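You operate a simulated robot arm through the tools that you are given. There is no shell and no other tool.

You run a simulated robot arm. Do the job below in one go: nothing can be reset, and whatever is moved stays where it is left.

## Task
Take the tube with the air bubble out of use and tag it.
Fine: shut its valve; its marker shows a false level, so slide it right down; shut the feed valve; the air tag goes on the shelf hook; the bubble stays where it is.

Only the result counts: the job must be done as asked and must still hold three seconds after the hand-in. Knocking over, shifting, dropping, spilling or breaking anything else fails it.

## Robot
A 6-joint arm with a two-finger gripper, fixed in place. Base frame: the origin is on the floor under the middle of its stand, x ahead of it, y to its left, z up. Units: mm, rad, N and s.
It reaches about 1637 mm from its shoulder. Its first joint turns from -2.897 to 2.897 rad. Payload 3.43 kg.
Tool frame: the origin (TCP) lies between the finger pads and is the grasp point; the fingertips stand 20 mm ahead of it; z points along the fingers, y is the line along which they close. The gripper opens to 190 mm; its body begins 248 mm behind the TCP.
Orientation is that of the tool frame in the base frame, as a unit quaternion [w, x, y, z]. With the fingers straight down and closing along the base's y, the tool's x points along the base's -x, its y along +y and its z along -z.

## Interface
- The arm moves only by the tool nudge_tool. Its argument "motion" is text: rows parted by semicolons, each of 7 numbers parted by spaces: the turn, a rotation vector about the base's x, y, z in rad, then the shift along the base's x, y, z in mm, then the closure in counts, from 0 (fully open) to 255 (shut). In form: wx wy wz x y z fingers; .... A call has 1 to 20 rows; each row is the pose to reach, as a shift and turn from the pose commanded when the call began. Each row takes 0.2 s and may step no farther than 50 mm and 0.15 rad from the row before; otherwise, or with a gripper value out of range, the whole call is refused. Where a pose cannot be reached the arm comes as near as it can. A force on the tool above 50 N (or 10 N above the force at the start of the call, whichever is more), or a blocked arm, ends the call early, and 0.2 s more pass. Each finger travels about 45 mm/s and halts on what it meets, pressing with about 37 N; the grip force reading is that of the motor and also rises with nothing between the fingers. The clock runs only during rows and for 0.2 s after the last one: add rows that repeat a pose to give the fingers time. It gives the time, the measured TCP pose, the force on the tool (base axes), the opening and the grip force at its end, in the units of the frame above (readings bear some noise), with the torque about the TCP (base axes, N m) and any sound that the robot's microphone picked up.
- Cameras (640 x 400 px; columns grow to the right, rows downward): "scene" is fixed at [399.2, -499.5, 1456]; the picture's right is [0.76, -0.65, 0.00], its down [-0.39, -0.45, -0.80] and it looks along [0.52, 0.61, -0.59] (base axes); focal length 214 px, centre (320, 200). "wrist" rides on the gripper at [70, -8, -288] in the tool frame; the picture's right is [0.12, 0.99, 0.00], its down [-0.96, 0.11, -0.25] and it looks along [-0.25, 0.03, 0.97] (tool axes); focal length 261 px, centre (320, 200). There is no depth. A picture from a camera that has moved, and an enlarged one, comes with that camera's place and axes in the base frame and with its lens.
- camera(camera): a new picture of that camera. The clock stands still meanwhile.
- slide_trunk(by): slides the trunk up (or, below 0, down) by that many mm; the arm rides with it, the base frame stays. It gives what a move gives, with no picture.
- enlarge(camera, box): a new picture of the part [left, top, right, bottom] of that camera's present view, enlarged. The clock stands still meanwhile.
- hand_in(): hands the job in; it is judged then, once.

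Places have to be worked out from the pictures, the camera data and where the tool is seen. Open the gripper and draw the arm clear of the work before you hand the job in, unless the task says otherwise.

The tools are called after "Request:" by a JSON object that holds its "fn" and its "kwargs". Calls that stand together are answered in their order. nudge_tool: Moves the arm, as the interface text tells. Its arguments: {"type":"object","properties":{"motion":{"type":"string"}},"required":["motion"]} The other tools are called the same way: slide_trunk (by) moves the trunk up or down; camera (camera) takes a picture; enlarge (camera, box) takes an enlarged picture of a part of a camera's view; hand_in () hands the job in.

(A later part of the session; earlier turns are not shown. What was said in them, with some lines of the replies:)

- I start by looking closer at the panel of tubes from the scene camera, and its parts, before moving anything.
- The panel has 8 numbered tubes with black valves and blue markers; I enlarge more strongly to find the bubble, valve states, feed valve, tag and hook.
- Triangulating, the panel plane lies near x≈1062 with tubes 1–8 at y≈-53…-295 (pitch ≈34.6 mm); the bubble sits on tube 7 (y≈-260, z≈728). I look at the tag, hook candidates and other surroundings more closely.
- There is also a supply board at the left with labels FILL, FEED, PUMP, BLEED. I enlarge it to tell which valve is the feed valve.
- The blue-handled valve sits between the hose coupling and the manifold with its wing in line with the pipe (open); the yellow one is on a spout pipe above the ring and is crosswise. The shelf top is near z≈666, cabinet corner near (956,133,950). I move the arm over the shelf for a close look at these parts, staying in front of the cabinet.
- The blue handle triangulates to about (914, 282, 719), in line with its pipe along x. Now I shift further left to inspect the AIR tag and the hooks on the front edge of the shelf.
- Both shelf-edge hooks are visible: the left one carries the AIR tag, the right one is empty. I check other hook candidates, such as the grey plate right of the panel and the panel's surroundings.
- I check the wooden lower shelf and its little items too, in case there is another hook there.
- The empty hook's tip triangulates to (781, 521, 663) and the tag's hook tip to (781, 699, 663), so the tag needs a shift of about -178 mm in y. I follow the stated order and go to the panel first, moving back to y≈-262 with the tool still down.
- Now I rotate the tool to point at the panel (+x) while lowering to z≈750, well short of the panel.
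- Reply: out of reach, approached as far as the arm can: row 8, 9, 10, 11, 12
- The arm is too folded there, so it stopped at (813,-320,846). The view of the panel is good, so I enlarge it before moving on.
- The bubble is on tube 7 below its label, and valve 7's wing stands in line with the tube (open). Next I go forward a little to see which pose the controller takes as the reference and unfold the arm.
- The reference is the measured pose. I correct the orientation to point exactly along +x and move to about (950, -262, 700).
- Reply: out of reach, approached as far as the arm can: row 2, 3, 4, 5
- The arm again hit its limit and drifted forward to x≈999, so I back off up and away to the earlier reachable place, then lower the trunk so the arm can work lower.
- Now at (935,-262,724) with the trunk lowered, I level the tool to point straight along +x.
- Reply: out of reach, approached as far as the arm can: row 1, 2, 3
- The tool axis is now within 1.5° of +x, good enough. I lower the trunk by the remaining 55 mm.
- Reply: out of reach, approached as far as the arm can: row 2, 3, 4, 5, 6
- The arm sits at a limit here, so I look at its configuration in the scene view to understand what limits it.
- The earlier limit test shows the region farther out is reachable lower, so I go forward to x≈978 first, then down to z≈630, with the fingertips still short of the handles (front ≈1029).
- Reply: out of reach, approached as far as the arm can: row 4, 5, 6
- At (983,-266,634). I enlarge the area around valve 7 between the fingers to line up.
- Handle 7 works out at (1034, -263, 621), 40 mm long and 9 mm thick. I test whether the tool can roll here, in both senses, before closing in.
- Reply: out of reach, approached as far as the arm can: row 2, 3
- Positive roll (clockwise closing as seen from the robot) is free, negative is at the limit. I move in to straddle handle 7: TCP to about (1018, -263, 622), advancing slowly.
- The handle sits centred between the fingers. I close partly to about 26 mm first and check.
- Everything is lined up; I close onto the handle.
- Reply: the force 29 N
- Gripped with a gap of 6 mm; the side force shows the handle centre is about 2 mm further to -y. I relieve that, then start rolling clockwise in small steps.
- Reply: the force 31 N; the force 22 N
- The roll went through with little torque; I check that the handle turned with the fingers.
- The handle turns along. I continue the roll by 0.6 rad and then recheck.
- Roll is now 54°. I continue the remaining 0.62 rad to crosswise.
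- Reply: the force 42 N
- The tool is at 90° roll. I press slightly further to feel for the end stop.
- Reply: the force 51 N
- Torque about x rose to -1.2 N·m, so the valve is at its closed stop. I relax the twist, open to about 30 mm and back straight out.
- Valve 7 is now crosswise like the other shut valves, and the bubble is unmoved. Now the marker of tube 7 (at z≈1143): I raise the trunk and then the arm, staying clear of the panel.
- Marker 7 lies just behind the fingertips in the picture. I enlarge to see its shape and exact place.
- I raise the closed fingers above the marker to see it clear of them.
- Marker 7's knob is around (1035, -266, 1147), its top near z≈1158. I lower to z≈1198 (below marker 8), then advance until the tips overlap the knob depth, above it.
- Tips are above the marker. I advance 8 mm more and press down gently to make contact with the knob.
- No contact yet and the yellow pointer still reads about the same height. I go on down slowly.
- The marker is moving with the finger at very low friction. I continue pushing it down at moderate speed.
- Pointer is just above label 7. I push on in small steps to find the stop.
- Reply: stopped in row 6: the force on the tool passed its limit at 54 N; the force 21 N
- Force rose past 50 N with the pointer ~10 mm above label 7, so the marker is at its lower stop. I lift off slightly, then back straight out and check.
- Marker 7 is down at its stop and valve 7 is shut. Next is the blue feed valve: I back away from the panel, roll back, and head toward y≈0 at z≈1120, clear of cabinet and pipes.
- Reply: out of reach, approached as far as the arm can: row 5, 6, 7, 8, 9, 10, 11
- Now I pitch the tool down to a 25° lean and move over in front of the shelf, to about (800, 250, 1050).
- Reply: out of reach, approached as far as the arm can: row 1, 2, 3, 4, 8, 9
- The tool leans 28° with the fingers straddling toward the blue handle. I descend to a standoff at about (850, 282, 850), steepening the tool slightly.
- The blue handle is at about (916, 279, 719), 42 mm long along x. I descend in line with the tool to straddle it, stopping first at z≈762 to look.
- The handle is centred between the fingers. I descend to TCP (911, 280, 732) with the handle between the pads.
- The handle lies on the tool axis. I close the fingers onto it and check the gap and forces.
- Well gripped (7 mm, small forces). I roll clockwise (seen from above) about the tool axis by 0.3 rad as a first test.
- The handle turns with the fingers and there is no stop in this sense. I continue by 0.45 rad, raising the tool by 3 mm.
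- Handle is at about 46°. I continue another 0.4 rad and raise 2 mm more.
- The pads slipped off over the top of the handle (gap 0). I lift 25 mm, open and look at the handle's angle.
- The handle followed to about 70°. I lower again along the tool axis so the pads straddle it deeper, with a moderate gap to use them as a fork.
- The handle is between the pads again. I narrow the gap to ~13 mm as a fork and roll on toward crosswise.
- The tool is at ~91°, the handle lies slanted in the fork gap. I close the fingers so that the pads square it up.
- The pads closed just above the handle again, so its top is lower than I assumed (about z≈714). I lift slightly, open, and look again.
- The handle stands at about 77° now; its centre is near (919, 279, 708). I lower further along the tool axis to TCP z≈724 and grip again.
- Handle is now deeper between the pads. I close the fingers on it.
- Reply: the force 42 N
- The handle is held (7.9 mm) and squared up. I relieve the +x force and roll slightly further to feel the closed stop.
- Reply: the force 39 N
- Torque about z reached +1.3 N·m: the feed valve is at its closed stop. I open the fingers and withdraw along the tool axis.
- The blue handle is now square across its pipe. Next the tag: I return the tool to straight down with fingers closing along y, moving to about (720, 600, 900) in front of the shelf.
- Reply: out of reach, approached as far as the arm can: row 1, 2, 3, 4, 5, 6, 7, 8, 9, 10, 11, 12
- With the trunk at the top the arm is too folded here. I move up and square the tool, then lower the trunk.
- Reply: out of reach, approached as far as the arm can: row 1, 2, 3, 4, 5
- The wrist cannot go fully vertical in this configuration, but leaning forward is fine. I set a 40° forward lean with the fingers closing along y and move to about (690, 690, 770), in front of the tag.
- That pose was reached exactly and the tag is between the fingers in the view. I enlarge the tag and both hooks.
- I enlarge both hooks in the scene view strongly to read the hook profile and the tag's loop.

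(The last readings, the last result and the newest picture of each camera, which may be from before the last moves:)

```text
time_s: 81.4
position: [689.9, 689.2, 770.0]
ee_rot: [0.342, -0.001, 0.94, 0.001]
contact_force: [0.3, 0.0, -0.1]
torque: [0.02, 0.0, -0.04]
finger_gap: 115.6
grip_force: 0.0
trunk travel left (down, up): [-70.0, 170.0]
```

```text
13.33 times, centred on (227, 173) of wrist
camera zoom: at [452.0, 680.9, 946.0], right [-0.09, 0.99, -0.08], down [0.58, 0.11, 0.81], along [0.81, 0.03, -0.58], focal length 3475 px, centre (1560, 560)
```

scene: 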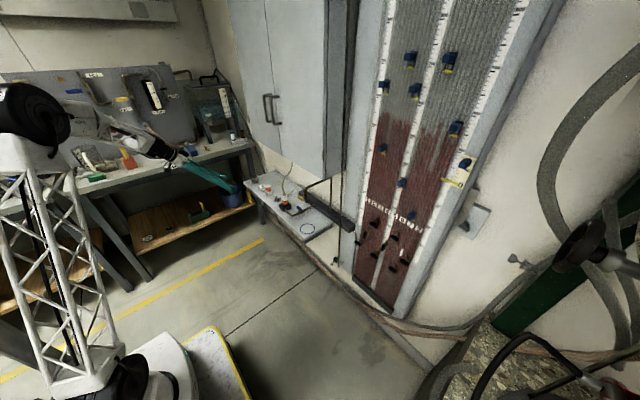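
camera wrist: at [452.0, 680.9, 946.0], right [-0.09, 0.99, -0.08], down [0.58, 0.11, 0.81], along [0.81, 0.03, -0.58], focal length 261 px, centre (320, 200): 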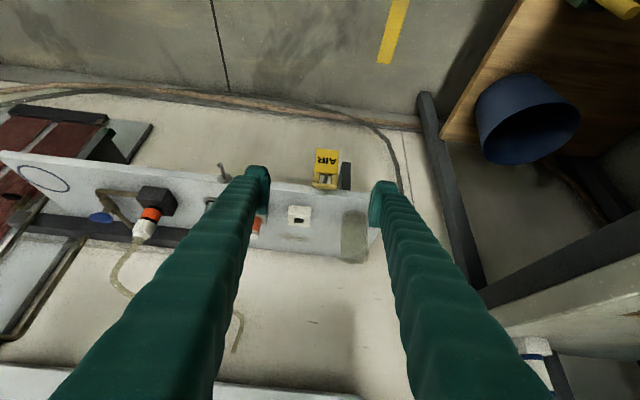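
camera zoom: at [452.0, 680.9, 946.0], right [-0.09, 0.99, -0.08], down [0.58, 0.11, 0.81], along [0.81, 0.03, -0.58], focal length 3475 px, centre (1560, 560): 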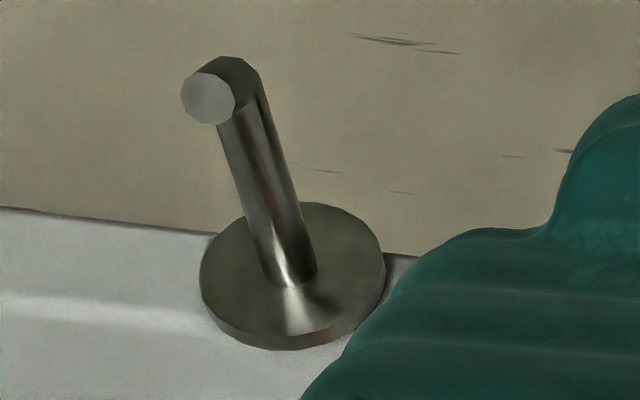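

The hook lip rises only ~3 mm above the shaft, and the tag's hole is about 19 mm wide and 16 mm high, so a lift of ~7 mm suffices. The tag is 42 mm wide, centred at y≈699. I narrow the fingers to 70 mm and approach along the tool axis to a pre-grasp.

Request:
{"fn": "nudge_tool", "kwargs": {"motion": "0 0 0 15 3 -28 125; 0 0 0 30 6 -56 150; 0 0 0 45 9 -84 160; 0 0 0 59 10 -112 160; 0 0 0 59 10 -112 160"}}

Request:
{"fn": "camera", "kwargs": {"camera": "wrist"}}

Request:
{"fn": "enlarge", "kwargs": {"camera": "scene", "box": [230, 170, 290, 220]}}

```text
time_s: 82.6
position: [749.8, 699.5, 657.7]
ee_rot: [0.343, 0.0, 0.939, 0.0]
contact_force: [0.7, 0.2, -1.1]
torque: [0.04, -0.04, -0.04]
finger_gap: 71.3
grip_force: 0.1
trunk travel left (down, up): [-70.0, 170.0]
```

```text
taken
camera wrist: at [512.4, 691.6, 834.4], right [-0.09, 0.99, -0.08], down [0.58, 0.12, 0.81], along [0.81, 0.03, -0.58], focal length 261 px, centre (320, 200)
```

wrist: 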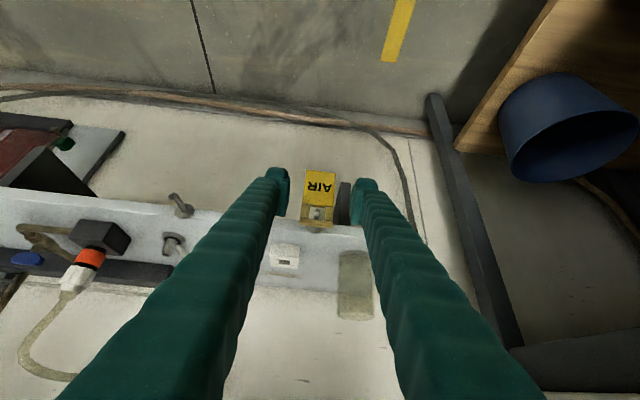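

```text
8.00 times, centred on (260, 195) of scene
camera zoom: at [399.2, -499.5, 1456.0], right [0.76, -0.65, 0.0], down [-0.39, -0.45, -0.8], along [0.52, 0.61, -0.59], focal length 1716 px, centre (800, 240)
```

zoom: 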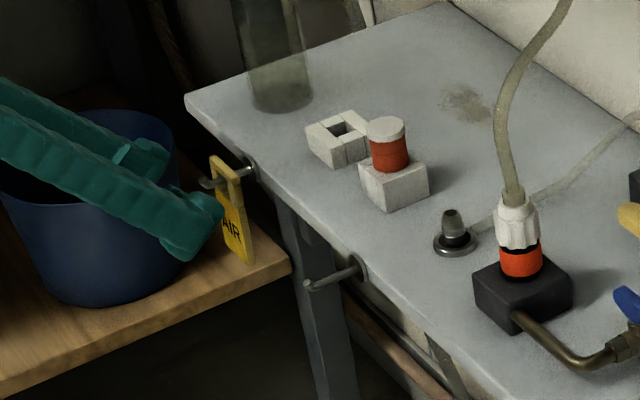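

The tag is centred between the fingers. I advance 60 mm along the tool axis to the grasp position.

Request:
{"fn": "nudge_tool", "kwargs": {"motion": "0 0 0 10 0 -12 160; 0 0 0 20 0 -24 160; 0 0 0 30 0 -36 160; 0 0 0 38 0 -45.5 160; 0 0 0 38 0 -45.5 160"}}

Request:
{"fn": "enlarge", "kwargs": {"camera": "wrist", "box": [250, 140, 390, 250]}}

Request:
{"fn": "enlarge", "kwargs": {"camera": "scene", "box": [240, 180, 280, 215]}}

```text
time_s: 83.8
position: [789.1, 699.9, 612.8]
ee_rot: [0.342, -0.001, 0.94, 0.0]
contact_force: [0.5, 0.9, 0.3]
torque: [0.0, 0.01, 0.0]
finger_gap: 71.1
grip_force: 0.1
trunk travel left (down, up): [-70.0, 170.0]
```

```text
3.64 times, centred on (320, 195) of wrist
camera zoom: at [550.1, 691.2, 788.6], right [-0.09, 0.99, -0.08], down [0.58, 0.12, 0.81], along [0.81, 0.03, -0.58], focal length 948 px, centre (320, 218)
```

zoom: 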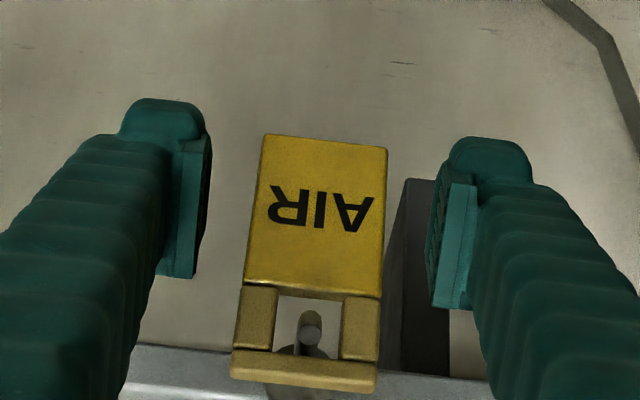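

```text
11.43 times, centred on (260, 198) of scene
camera zoom: at [399.2, -499.5, 1456.0], right [0.76, -0.65, 0.0], down [-0.39, -0.45, -0.8], along [0.52, 0.61, -0.59], focal length 2451 px, centre (1006, 229)
```

zoom: 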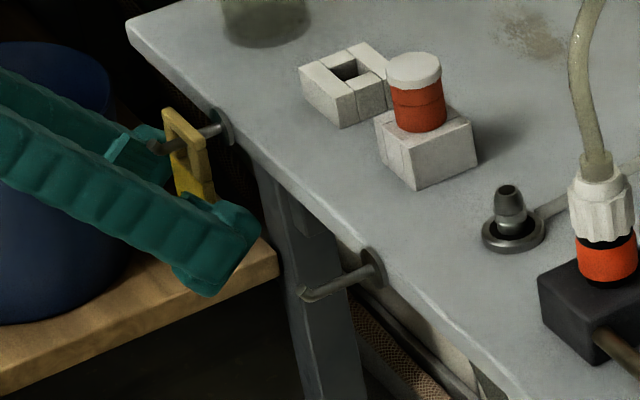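

Pads line up with the plate. I close on the tag's edges.

Request:
{"fn": "nudge_tool", "kwargs": {"motion": "0 0 0 0 0 0 185; 0 0 0 0 0 0 205; 0 0 0 0 0 0 215; 0 0 0 0 0 0 215; 0 0 0 0 0 0 215"}}

Request:
{"fn": "enlarge", "kwargs": {"camera": "wrist", "box": [250, 140, 390, 250]}}

Request:
{"fn": "enlarge", "kwargs": {"camera": "scene", "box": [240, 180, 280, 215]}}

```text
time_s: 85.0
position: [788.7, 697.9, 612.5]
ee_rot: [0.342, 0.0, 0.94, 0.0]
contact_force: [0.2, -0.4, 0.0]
torque: [-0.01, 0.02, 0.0]
finger_gap: 41.7
grip_force: 37.4
trunk travel left (down, up): [-70.0, 170.0]
```

```text
3.64 times, centred on (320, 195) of wrist
camera zoom: at [550.2, 691.0, 788.7], right [-0.09, 0.99, -0.08], down [0.58, 0.12, 0.81], along [0.81, 0.03, -0.58], focal length 948 px, centre (320, 218)
```

zoom: 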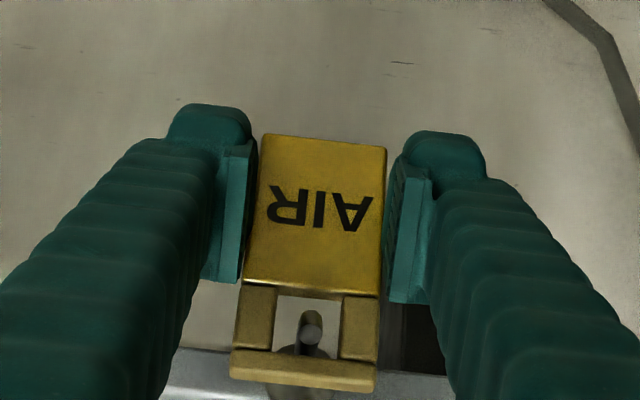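

```text
11.43 times, centred on (260, 198) of scene
camera zoom: at [399.2, -499.5, 1456.0], right [0.76, -0.65, 0.0], down [-0.39, -0.45, -0.8], along [0.52, 0.61, -0.59], focal length 2451 px, centre (1006, 229)
```

zoom: 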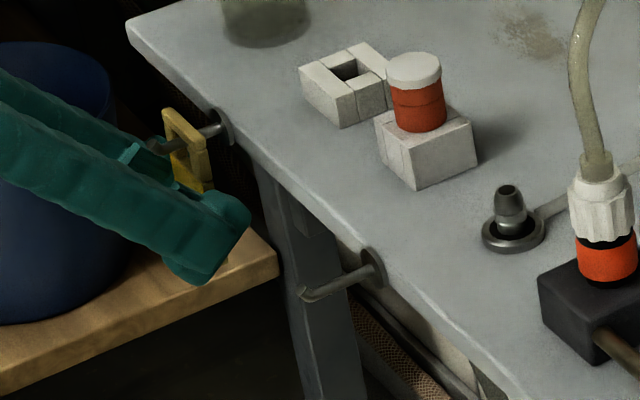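

The tag is held (41.7 mm, 37 N). I lift slowly by 6.5 mm and check force and picture.

Request:
{"fn": "nudge_tool", "kwargs": {"motion": "0 0 0 0 0 2 215; 0 0 0 0 0 4 215; 0 0 0 0 0 6.5 215; 0 0 0 0 0 6.5 215"}}

Request:
{"fn": "enlarge", "kwargs": {"camera": "wrist", "box": [290, 205, 350, 250]}}

Request:
{"fn": "enlarge", "kwargs": {"camera": "scene", "box": [245, 183, 265, 203]}}

```text
time_s: 86.0
position: [788.1, 699.7, 618.9]
ee_rot: [0.343, 0.0, 0.94, -0.001]
contact_force: [0.2, -0.2, 0.1]
torque: [-0.04, 0.02, 0.02]
finger_gap: 41.5
grip_force: 37.6
trunk travel left (down, up): [-70.0, 170.0]
```

```text
8.89 times, centred on (320, 228) of wrist
camera zoom: at [549.7, 691.3, 795.3], right [-0.09, 0.99, -0.08], down [0.58, 0.12, 0.81], along [0.81, 0.03, -0.58], focal length 2317 px, centre (320, -44)
```

zoom: 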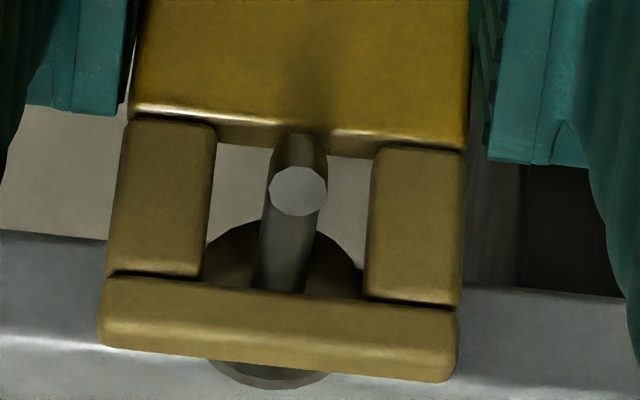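

```text
16.00 times, centred on (255, 193) of scene
camera zoom: at [399.2, -499.5, 1456.0], right [0.76, -0.65, 0.0], down [-0.39, -0.45, -0.8], along [0.52, 0.61, -0.59], focal length 3432 px, centre (1360, 312)
```

zoom: 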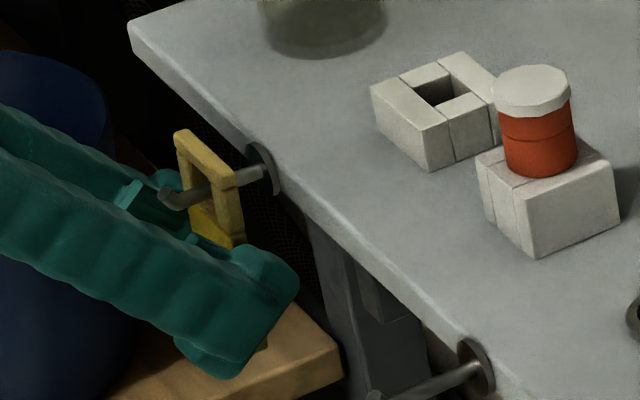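

No contact so far. The inclined tip reaches about 6 mm above the shaft top, so I lift 1.8 mm more and then pull out toward -x with a slight rise, in small steps.

Request:
{"fn": "nudge_tool", "kwargs": {"motion": "0 0 0 0 0 1.8 215; 0 0 0 -4 0 1.8 215; 0 0 0 -8 0 1.8 215; 0 0 0 -12 0 2 215; 0 0 0 -12 0 2 215"}}

Request:
{"fn": "enlarge", "kwargs": {"camera": "wrist", "box": [290, 205, 350, 250]}}

Request:
{"fn": "enlarge", "kwargs": {"camera": "scene", "box": [245, 183, 265, 203]}}

```text
time_s: 87.2
position: [775.7, 699.7, 620.2]
ee_rot: [0.342, 0.0, 0.94, 0.001]
contact_force: [-0.6, -0.1, 0.2]
torque: [0.0, -0.02, 0.02]
finger_gap: 41.6
grip_force: 37.2
trunk travel left (down, up): [-70.0, 170.0]
```

```text
8.89 times, centred on (320, 228) of wrist
camera zoom: at [537.8, 691.5, 797.6], right [-0.09, 0.99, -0.08], down [0.58, 0.12, 0.81], along [0.81, 0.03, -0.58], focal length 2317 px, centre (320, -44)
```

zoom: 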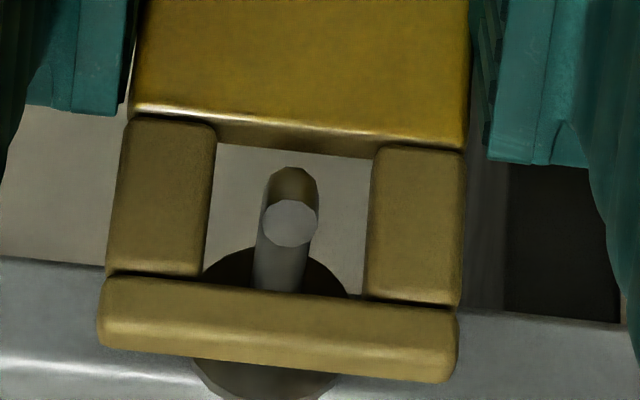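

```text
16.00 times, centred on (255, 193) of scene
camera zoom: at [399.2, -499.5, 1456.0], right [0.76, -0.65, 0.0], down [-0.39, -0.45, -0.8], along [0.52, 0.61, -0.59], focal length 3432 px, centre (1360, 312)
```

zoom: 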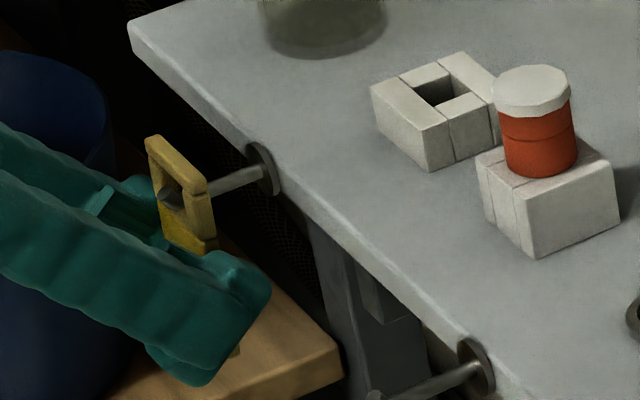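

The tip is passing through the hole freely, no forces. I continue out by another 50 mm with 2 mm more rise.

Request:
{"fn": "nudge_tool", "kwargs": {"motion": "0 0 0 -5 0 1.5 215; 0 0 0 -10 0 2 215; 0 0 0 -18 0 2 215; 0 0 0 -30 0 2 215; 0 0 0 -50 0 2 215; 0 0 0 -50 0 2 215"}}

Request:
{"fn": "enlarge", "kwargs": {"camera": "scene", "box": [240, 180, 285, 215]}}

```text
time_s: 88.6
position: [727.1, 699.2, 624.2]
ee_rot: [0.342, 0.0, 0.94, 0.0]
contact_force: [0.3, -0.6, 0.0]
torque: [0.01, 0.01, 0.02]
finger_gap: 41.7
grip_force: 36.9
trunk travel left (down, up): [-70.0, 170.0]
```

```text
11.43 times, centred on (262, 198) of scene
camera zoom: at [399.2, -499.5, 1456.0], right [0.76, -0.65, 0.0], down [-0.39, -0.45, -0.8], along [0.52, 0.61, -0.59], focal length 2451 px, centre (977, 229)
```

zoom: 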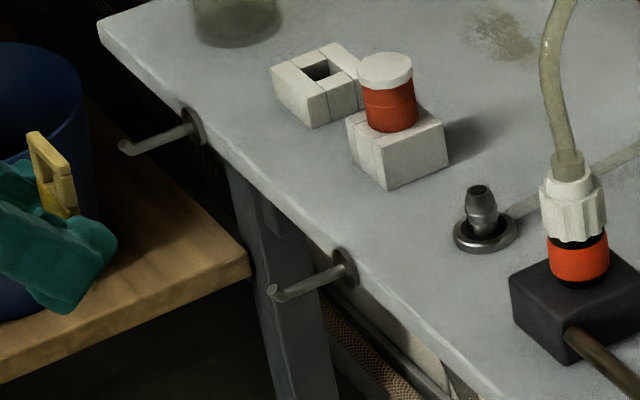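

The tag is off the old hook and firmly held. The hooks are 177.5 mm apart in y and at equal height, so I shift -177.4 mm in y in front of the empty hook.

Request:
{"fn": "nudge_tool", "kwargs": {"motion": "0 0 0 0 -40 0 215; 0 0 0 0 -80 0 215; 0 0 0 0 -120 0 215; 0 0 0 0 -160 0 215; 0 0 0 0 -177.4 0 215; 0 0 0 0 -177.4 0 215"}}

Request:
{"fn": "enlarge", "kwargs": {"camera": "wrist", "box": [270, 190, 370, 270]}}

Request:
{"fn": "enlarge", "kwargs": {"camera": "scene", "box": [245, 185, 290, 220]}}

```text
time_s: 90.0
position: [725.7, 523.4, 624.1]
ee_rot: [0.342, 0.0, 0.94, 0.0]
contact_force: [0.6, -0.1, 0.5]
torque: [0.02, -0.03, 0.02]
finger_gap: 41.7
grip_force: 36.9
trunk travel left (down, up): [-70.0, 170.0]
```

```text
5.00 times, centred on (320, 230) of wrist
camera zoom: at [487.5, 513.9, 799.9], right [-0.09, 0.99, -0.08], down [0.58, 0.12, 0.81], along [0.81, 0.03, -0.58], focal length 1303 px, centre (320, 50)
```

zoom: 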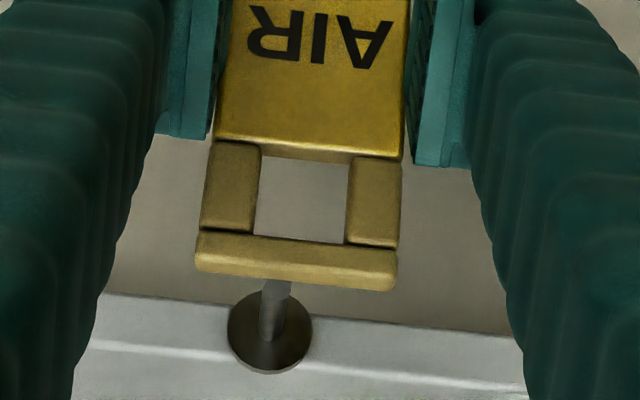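

```text
11.43 times, centred on (268, 202) of scene
camera zoom: at [399.2, -499.5, 1456.0], right [0.76, -0.65, 0.0], down [-0.39, -0.45, -0.8], along [0.52, 0.61, -0.59], focal length 2451 px, centre (920, 171)
```

zoom: 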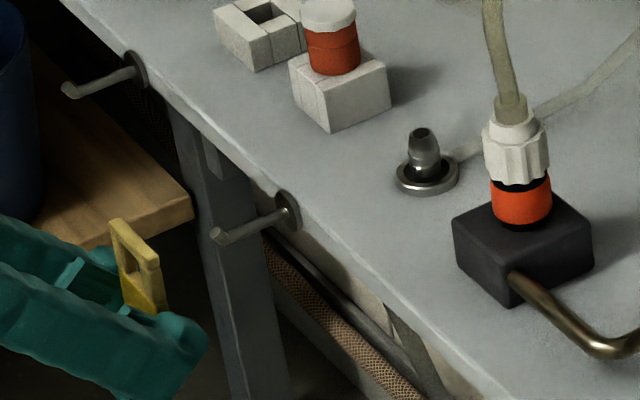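

Hook 2 is ahead of the loop. I advance 28 mm, still short of the hook tip, and check the alignment.

Request:
{"fn": "nudge_tool", "kwargs": {"motion": "0 0 0 10 0 0 215; 0 0 0 20 0 0 215; 0 0 0 28 0 0 215; 0 0 0 28 0 0 215"}}

Request:
{"fn": "enlarge", "kwargs": {"camera": "wrist", "box": [280, 200, 360, 260]}}

Request:
{"fn": "enlarge", "kwargs": {"camera": "scene", "box": [255, 192, 280, 217]}}

```text
time_s: 91.0
position: [753.5, 522.1, 623.2]
ee_rot: [0.343, 0.0, 0.939, -0.001]
contact_force: [-0.1, -0.1, 0.3]
torque: [0.0, 0.0, -0.02]
finger_gap: 41.3
grip_force: 37.0
trunk travel left (down, up): [-70.0, 170.0]
```

```text
6.67 times, centred on (320, 230) of wrist
camera zoom: at [515.6, 514.3, 799.6], right [-0.09, 0.99, -0.08], down [0.58, 0.12, 0.81], along [0.81, 0.03, -0.58], focal length 1738 px, centre (320, 0)
```

zoom: 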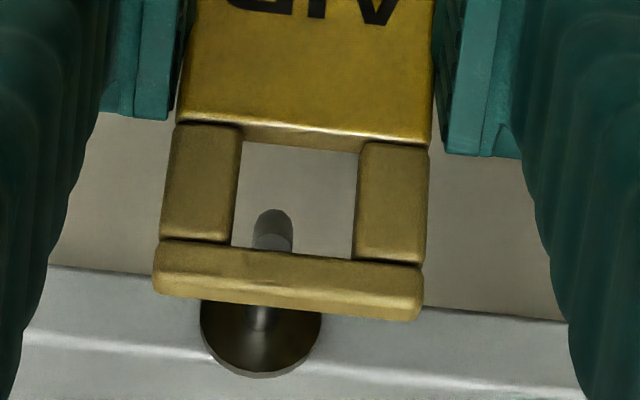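

```text
16.00 times, centred on (268, 204) of scene
camera zoom: at [399.2, -499.5, 1456.0], right [0.76, -0.65, 0.0], down [-0.39, -0.45, -0.8], along [0.52, 0.61, -0.59], focal length 3432 px, centre (1160, 128)
```

zoom: 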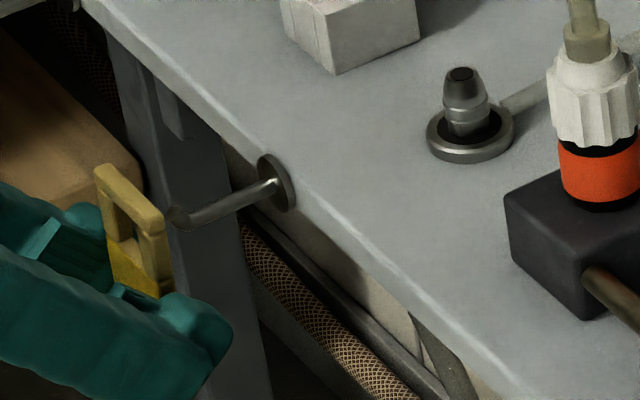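

The hook is about 2.7 mm to -y of the loop's centre, so I correct y by -2.5 mm and then thread the loop over the tip, following the reverse of the removal path.

Request:
{"fn": "nudge_tool", "kwargs": {"motion": "0 0 0 0 -2.5 0 215; 0 0 0 4 -2.5 0 215; 0 0 0 10 -2.5 0 215; 0 0 0 16 -2.5 -0.7 215; 0 0 0 22 -2.5 -1.7 215; 0 0 0 22 -2.5 -1.7 215"}}

Request:
{"fn": "enlarge", "kwargs": {"camera": "wrist", "box": [290, 205, 350, 250]}}

Request:
{"fn": "enlarge", "kwargs": {"camera": "scene", "box": [255, 192, 280, 217]}}

```text
time_s: 92.4
position: [775.9, 519.4, 620.9]
ee_rot: [0.342, 0.0, 0.94, 0.0]
contact_force: [-0.8, -0.5, 0.1]
torque: [-0.03, -0.01, -0.02]
finger_gap: 41.4
grip_force: 37.0
trunk travel left (down, up): [-70.0, 170.0]
```

```text
8.89 times, centred on (320, 228) of wrist
camera zoom: at [537.4, 511.7, 797.5], right [-0.09, 0.99, -0.08], down [0.58, 0.12, 0.81], along [0.81, 0.03, -0.58], focal length 2317 px, centre (320, -44)
```

zoom: 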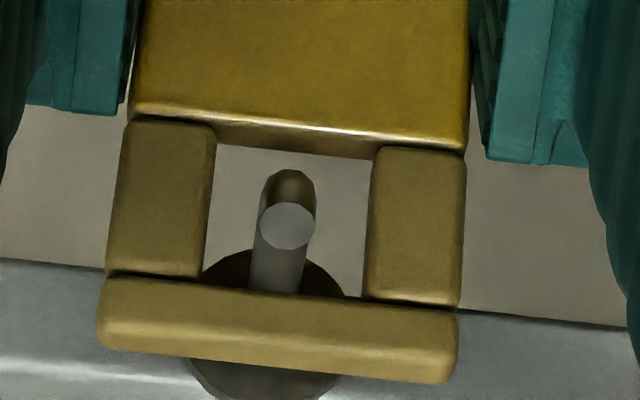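

```text
16.00 times, centred on (268, 204) of scene
camera zoom: at [399.2, -499.5, 1456.0], right [0.76, -0.65, 0.0], down [-0.39, -0.45, -0.8], along [0.52, 0.61, -0.59], focal length 3432 px, centre (1160, 128)
```

zoom: 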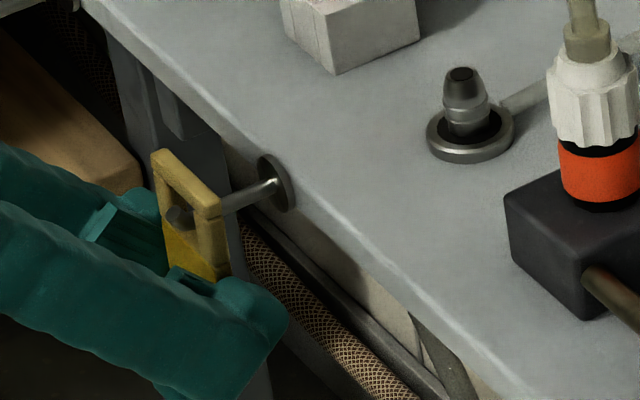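

The view matches the removal picture: the tip is in the hole with no contact. I go 12 mm further in and then lower the tag onto the shaft.

Request:
{"fn": "nudge_tool", "kwargs": {"motion": "0 0 0 5 -0.3 0 215; 0 0 0 12 -0.3 -0.3 215; 0 0 0 12 -0.3 -2 215; 0 0 0 12 -0.3 -4 215; 0 0 0 12 -0.3 -6 215; 0 0 0 12 -0.3 -7.5 215; 0 0 0 12 -0.3 -7.5 215"}}

Request:
{"fn": "enlarge", "kwargs": {"camera": "wrist", "box": [290, 205, 350, 250]}}

Request:
{"fn": "enlarge", "kwargs": {"camera": "scene", "box": [255, 192, 280, 217]}}

```text
time_s: 94.0
position: [788.3, 519.8, 613.6]
ee_rot: [0.342, 0.0, 0.94, -0.001]
contact_force: [-0.2, 0.6, -1.3]
torque: [-0.02, 0.0, 0.01]
finger_gap: 41.7
grip_force: 36.8
trunk travel left (down, up): [-70.0, 170.0]
```

```text
8.89 times, centred on (320, 228) of wrist
camera zoom: at [549.9, 511.3, 790.2], right [-0.09, 0.99, -0.08], down [0.58, 0.12, 0.81], along [0.81, 0.03, -0.58], focal length 2317 px, centre (320, -44)
```

zoom: 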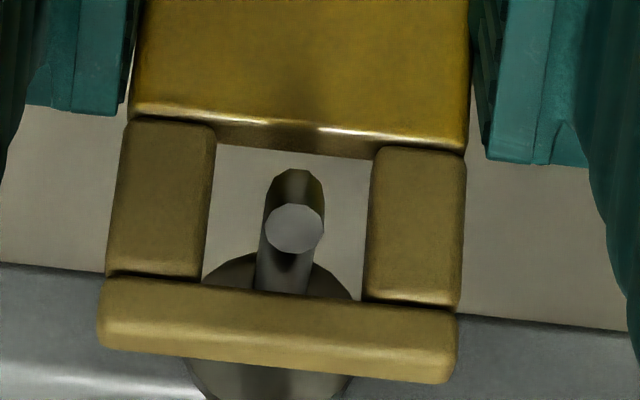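

```text
16.00 times, centred on (268, 204) of scene
camera zoom: at [399.2, -499.5, 1456.0], right [0.76, -0.65, 0.0], down [-0.39, -0.45, -0.8], along [0.52, 0.61, -0.59], focal length 3432 px, centre (1160, 128)
```

zoom: 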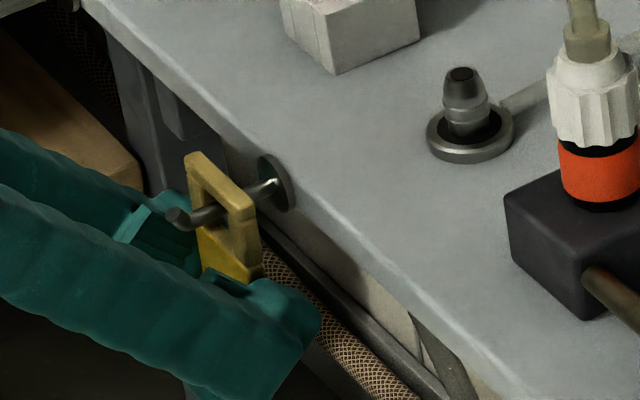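

The tag is on the shaft, about 1 mm above its seat. I lower 1.2 mm more and check the force.

Request:
{"fn": "nudge_tool", "kwargs": {"motion": "0 0 0 0 0 -0.6 215; 0 0 0 0 0 -1.2 215; 0 0 0 0 0 -1.2 215"}}

```text
time_s: 94.8
position: [789.1, 520.5, 611.9]
ee_rot: [0.342, 0.0, 0.94, 0.0]
contact_force: [-0.2, -0.6, -0.1]
torque: [0.01, 0.0, -0.02]
finger_gap: 41.5
grip_force: 37.0
trunk travel left (down, up): [-70.0, 170.0]
```

We are back at the original hanging height relative to the hook. I open the fingers slowly.

Request:
{"fn": "nudge_tool", "kwargs": {"motion": "0 0 0 0 0 0 195; 0 0 0 0 0 0 185; 0 0 0 0 0 0 170; 0 0 0 0 0 0 155; 0 0 0 0 0 0 155; 0 0 0 0 0 0 155"}}

Request:
{"fn": "enlarge", "kwargs": {"camera": "wrist", "box": [250, 140, 390, 250]}}

Request:
{"fn": "enlarge", "kwargs": {"camera": "scene", "box": [255, 192, 280, 217]}}

```text
time_s: 96.2
position: [789.1, 519.5, 612.5]
ee_rot: [0.343, 0.0, 0.939, 0.0]
contact_force: [-0.1, -0.9, 0.5]
torque: [-0.02, 0.0, -0.01]
finger_gap: 74.4
grip_force: 0.1
trunk travel left (down, up): [-70.0, 170.0]
```

```text
3.64 times, centred on (320, 195) of wrist
camera zoom: at [550.0, 511.5, 789.0], right [-0.09, 0.99, -0.08], down [0.58, 0.12, 0.81], along [0.81, 0.03, -0.58], focal length 948 px, centre (320, 218)
```

zoom: 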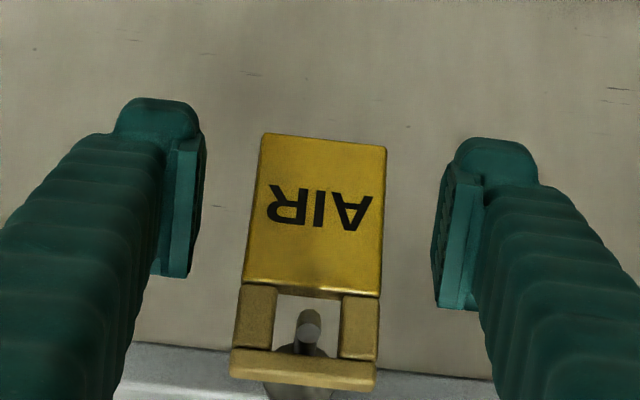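

```text
16.00 times, centred on (268, 204) of scene
camera zoom: at [399.2, -499.5, 1456.0], right [0.76, -0.65, 0.0], down [-0.39, -0.45, -0.8], along [0.52, 0.61, -0.59], focal length 3432 px, centre (1160, 128)
```

zoom: 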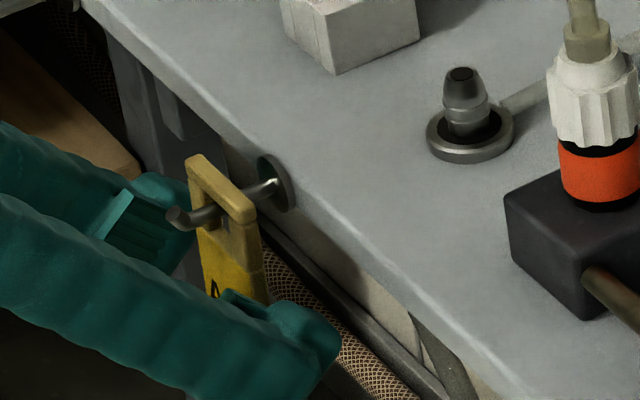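

The tag hangs free on the shelf hook. I withdraw along the tool axis, up and away from the shelf.

Request:
{"fn": "nudge_tool", "kwargs": {"motion": "0 0 0 -10 0 12 155; 0 0 0 -20 0 24 155; 0 0 0 -40 0 46 155; 0 0 0 -65 0 78 155; 0 0 0 -95 0 115 155; 0 0 0 -125 0 150 155; 0 0 0 -150 0 190 155; 0 0 0 -150 0 230 155; 0 0 0 -150 0 230 155"}}

Request:
{"fn": "camera", "kwargs": {"camera": "scene"}}

Request:
{"fn": "enlarge", "kwargs": {"camera": "scene", "box": [235, 165, 335, 235]}}

Request:
{"fn": "enlarge", "kwargs": {"camera": "scene", "box": [350, 130, 480, 300]}}

```text
time_s: 98.2
position: [637.6, 518.6, 842.6]
ee_rot: [0.343, 0.0, 0.939, 0.0]
contact_force: [0.3, -0.1, -0.2]
torque: [0.02, 0.03, -0.01]
finger_gap: 74.6
grip_force: 0.2
trunk travel left (down, up): [-70.0, 170.0]
```

```text
taken
```

scene: 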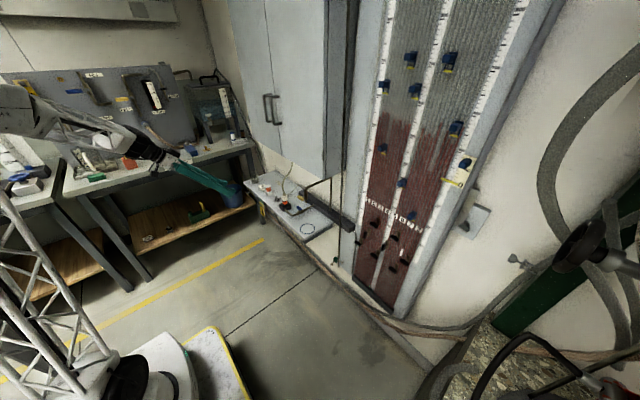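

```text
5.71 times, centred on (285, 200) of scene
camera zoom: at [399.2, -499.5, 1456.0], right [0.76, -0.65, 0.0], down [-0.39, -0.45, -0.8], along [0.52, 0.61, -0.59], focal length 1226 px, centre (520, 200)
```

zoom: 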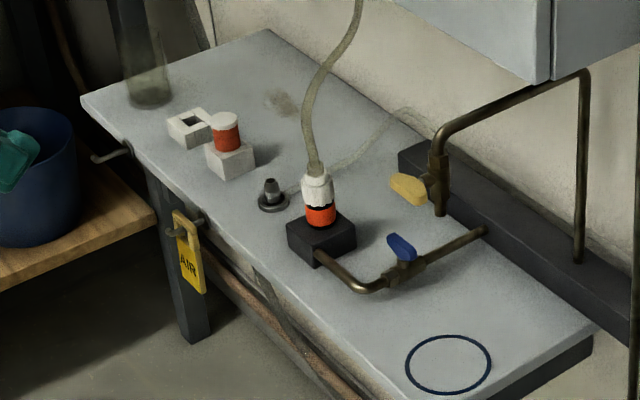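

```text
2.35 times, centred on (415, 215) of scene
camera zoom: at [399.2, -499.5, 1456.0], right [0.76, -0.65, 0.0], down [-0.39, -0.45, -0.8], along [0.52, 0.61, -0.59], focal length 505 px, centre (96, 165)
```

zoom: 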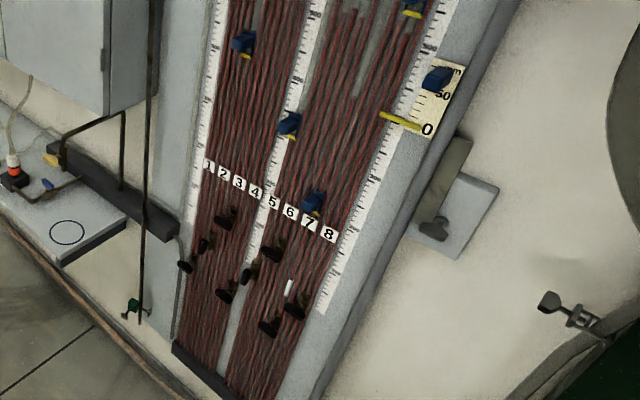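

The tag hangs on the shelf hook, both valves stand crosswise, marker 7 is down and the bubble is in place. I open the gripper fully, draw the arm further clear, and do a final check.

Request:
{"fn": "nudge_tool", "kwargs": {"motion": "0 0 0 -10 0 30 120; 0 0 0 -20 0 60 80; 0 0 0 -30 0 90 40; 0 0 0 -40 0 120 0; 0 0 0 -40 0 150 0; 0 0 0 -40 0 180 0; 0 0 0 -40 0 180 0; 0 0 0 -40 0 180 0"}}

Request:
{"fn": "enlarge", "kwargs": {"camera": "scene", "box": [370, 160, 450, 280]}}

Request:
{"fn": "enlarge", "kwargs": {"camera": "scene", "box": [255, 185, 295, 220]}}

Request:
{"fn": "enlarge", "kwargs": {"camera": "scene", "box": [370, 30, 490, 200]}}

```text
time_s: 100.0
position: [598.4, 519.9, 1022.8]
ee_rot: [0.342, 0.0, 0.94, 0.0]
contact_force: [0.0, 0.5, -0.4]
torque: [0.02, -0.01, -0.03]
finger_gap: 189.9
grip_force: 0.1
trunk travel left (down, up): [-70.0, 170.0]
```

```text
3.33 times, centred on (410, 220) of scene
camera zoom: at [399.2, -499.5, 1456.0], right [0.76, -0.65, 0.0], down [-0.39, -0.45, -0.8], along [0.52, 0.61, -0.59], focal length 715 px, centre (20, 133)
```

zoom: 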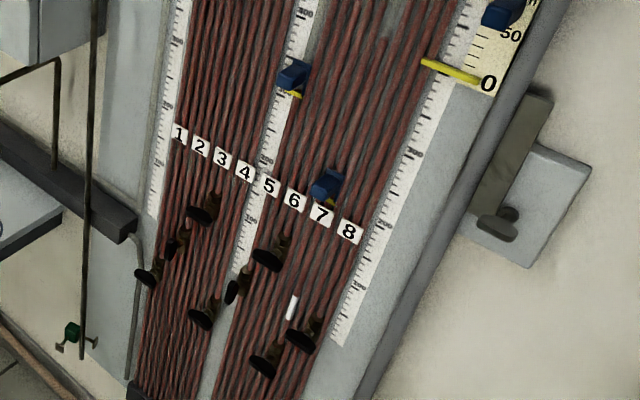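

```text
11.43 times, centred on (275, 202) of scene
camera zoom: at [399.2, -499.5, 1456.0], right [0.76, -0.65, 0.0], down [-0.39, -0.45, -0.8], along [0.52, 0.61, -0.59], focal length 2451 px, centre (834, 171)
```

zoom: 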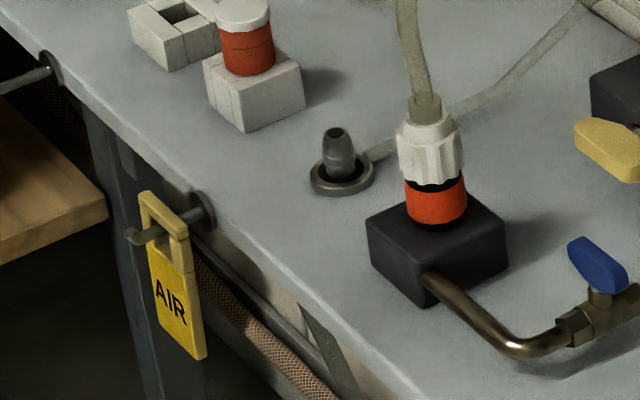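

```text
2.35 times, centred on (430, 115) of scene
camera zoom: at [399.2, -499.5, 1456.0], right [0.76, -0.65, 0.0], down [-0.39, -0.45, -0.8], along [0.52, 0.61, -0.59], focal length 505 px, centre (61, 400)
```

zoom: 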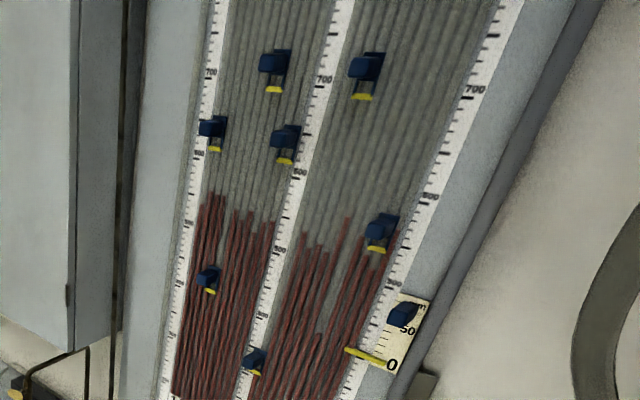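

Tube 7's valve is crosswise like the other shut valves. Its marker is at the lower stop, and the blue feed valve is across its pipe. The AIR tag hangs on the shelf hook, the bubble has not moved, and everything else is where it was. The gripper is open and the arm is clear, so I hand in.

Request:
{"fn": "hand_in", "kwargs": {}}

```text
The job is handed in.
```

I've handed the job in, with all four steps done; I haven't been told the verdict.

- **Tube valve:** The bubble is in tube 7. I turned its valve a quarter turn clockwise until it hit the closed stop.
- **Marker:** Tube 7's marker is pushed down to its lower stop, about 10 mm above the number label.
- **Feed valve:** I took this to be the blue-handled valve between the hose coupling and the manifold, as it was the only one of the possible feed valves still open. It is now shut against its stop. The yellow valve on the shelf spout, and the valve labelled FEED on the supply board, were already crosswise (shut), so I left them alone.
- **Air tag:** It was on the left-hand hook of the shelf's front edge and now hangs on the right-hand one. Both hooks are on that shelf; I took the empty one as the shelf hook.
- **Everything else:** In the final pictures the bubble was in the same place, and I saw nothing else moved. The gripper is open and the arm is clear.
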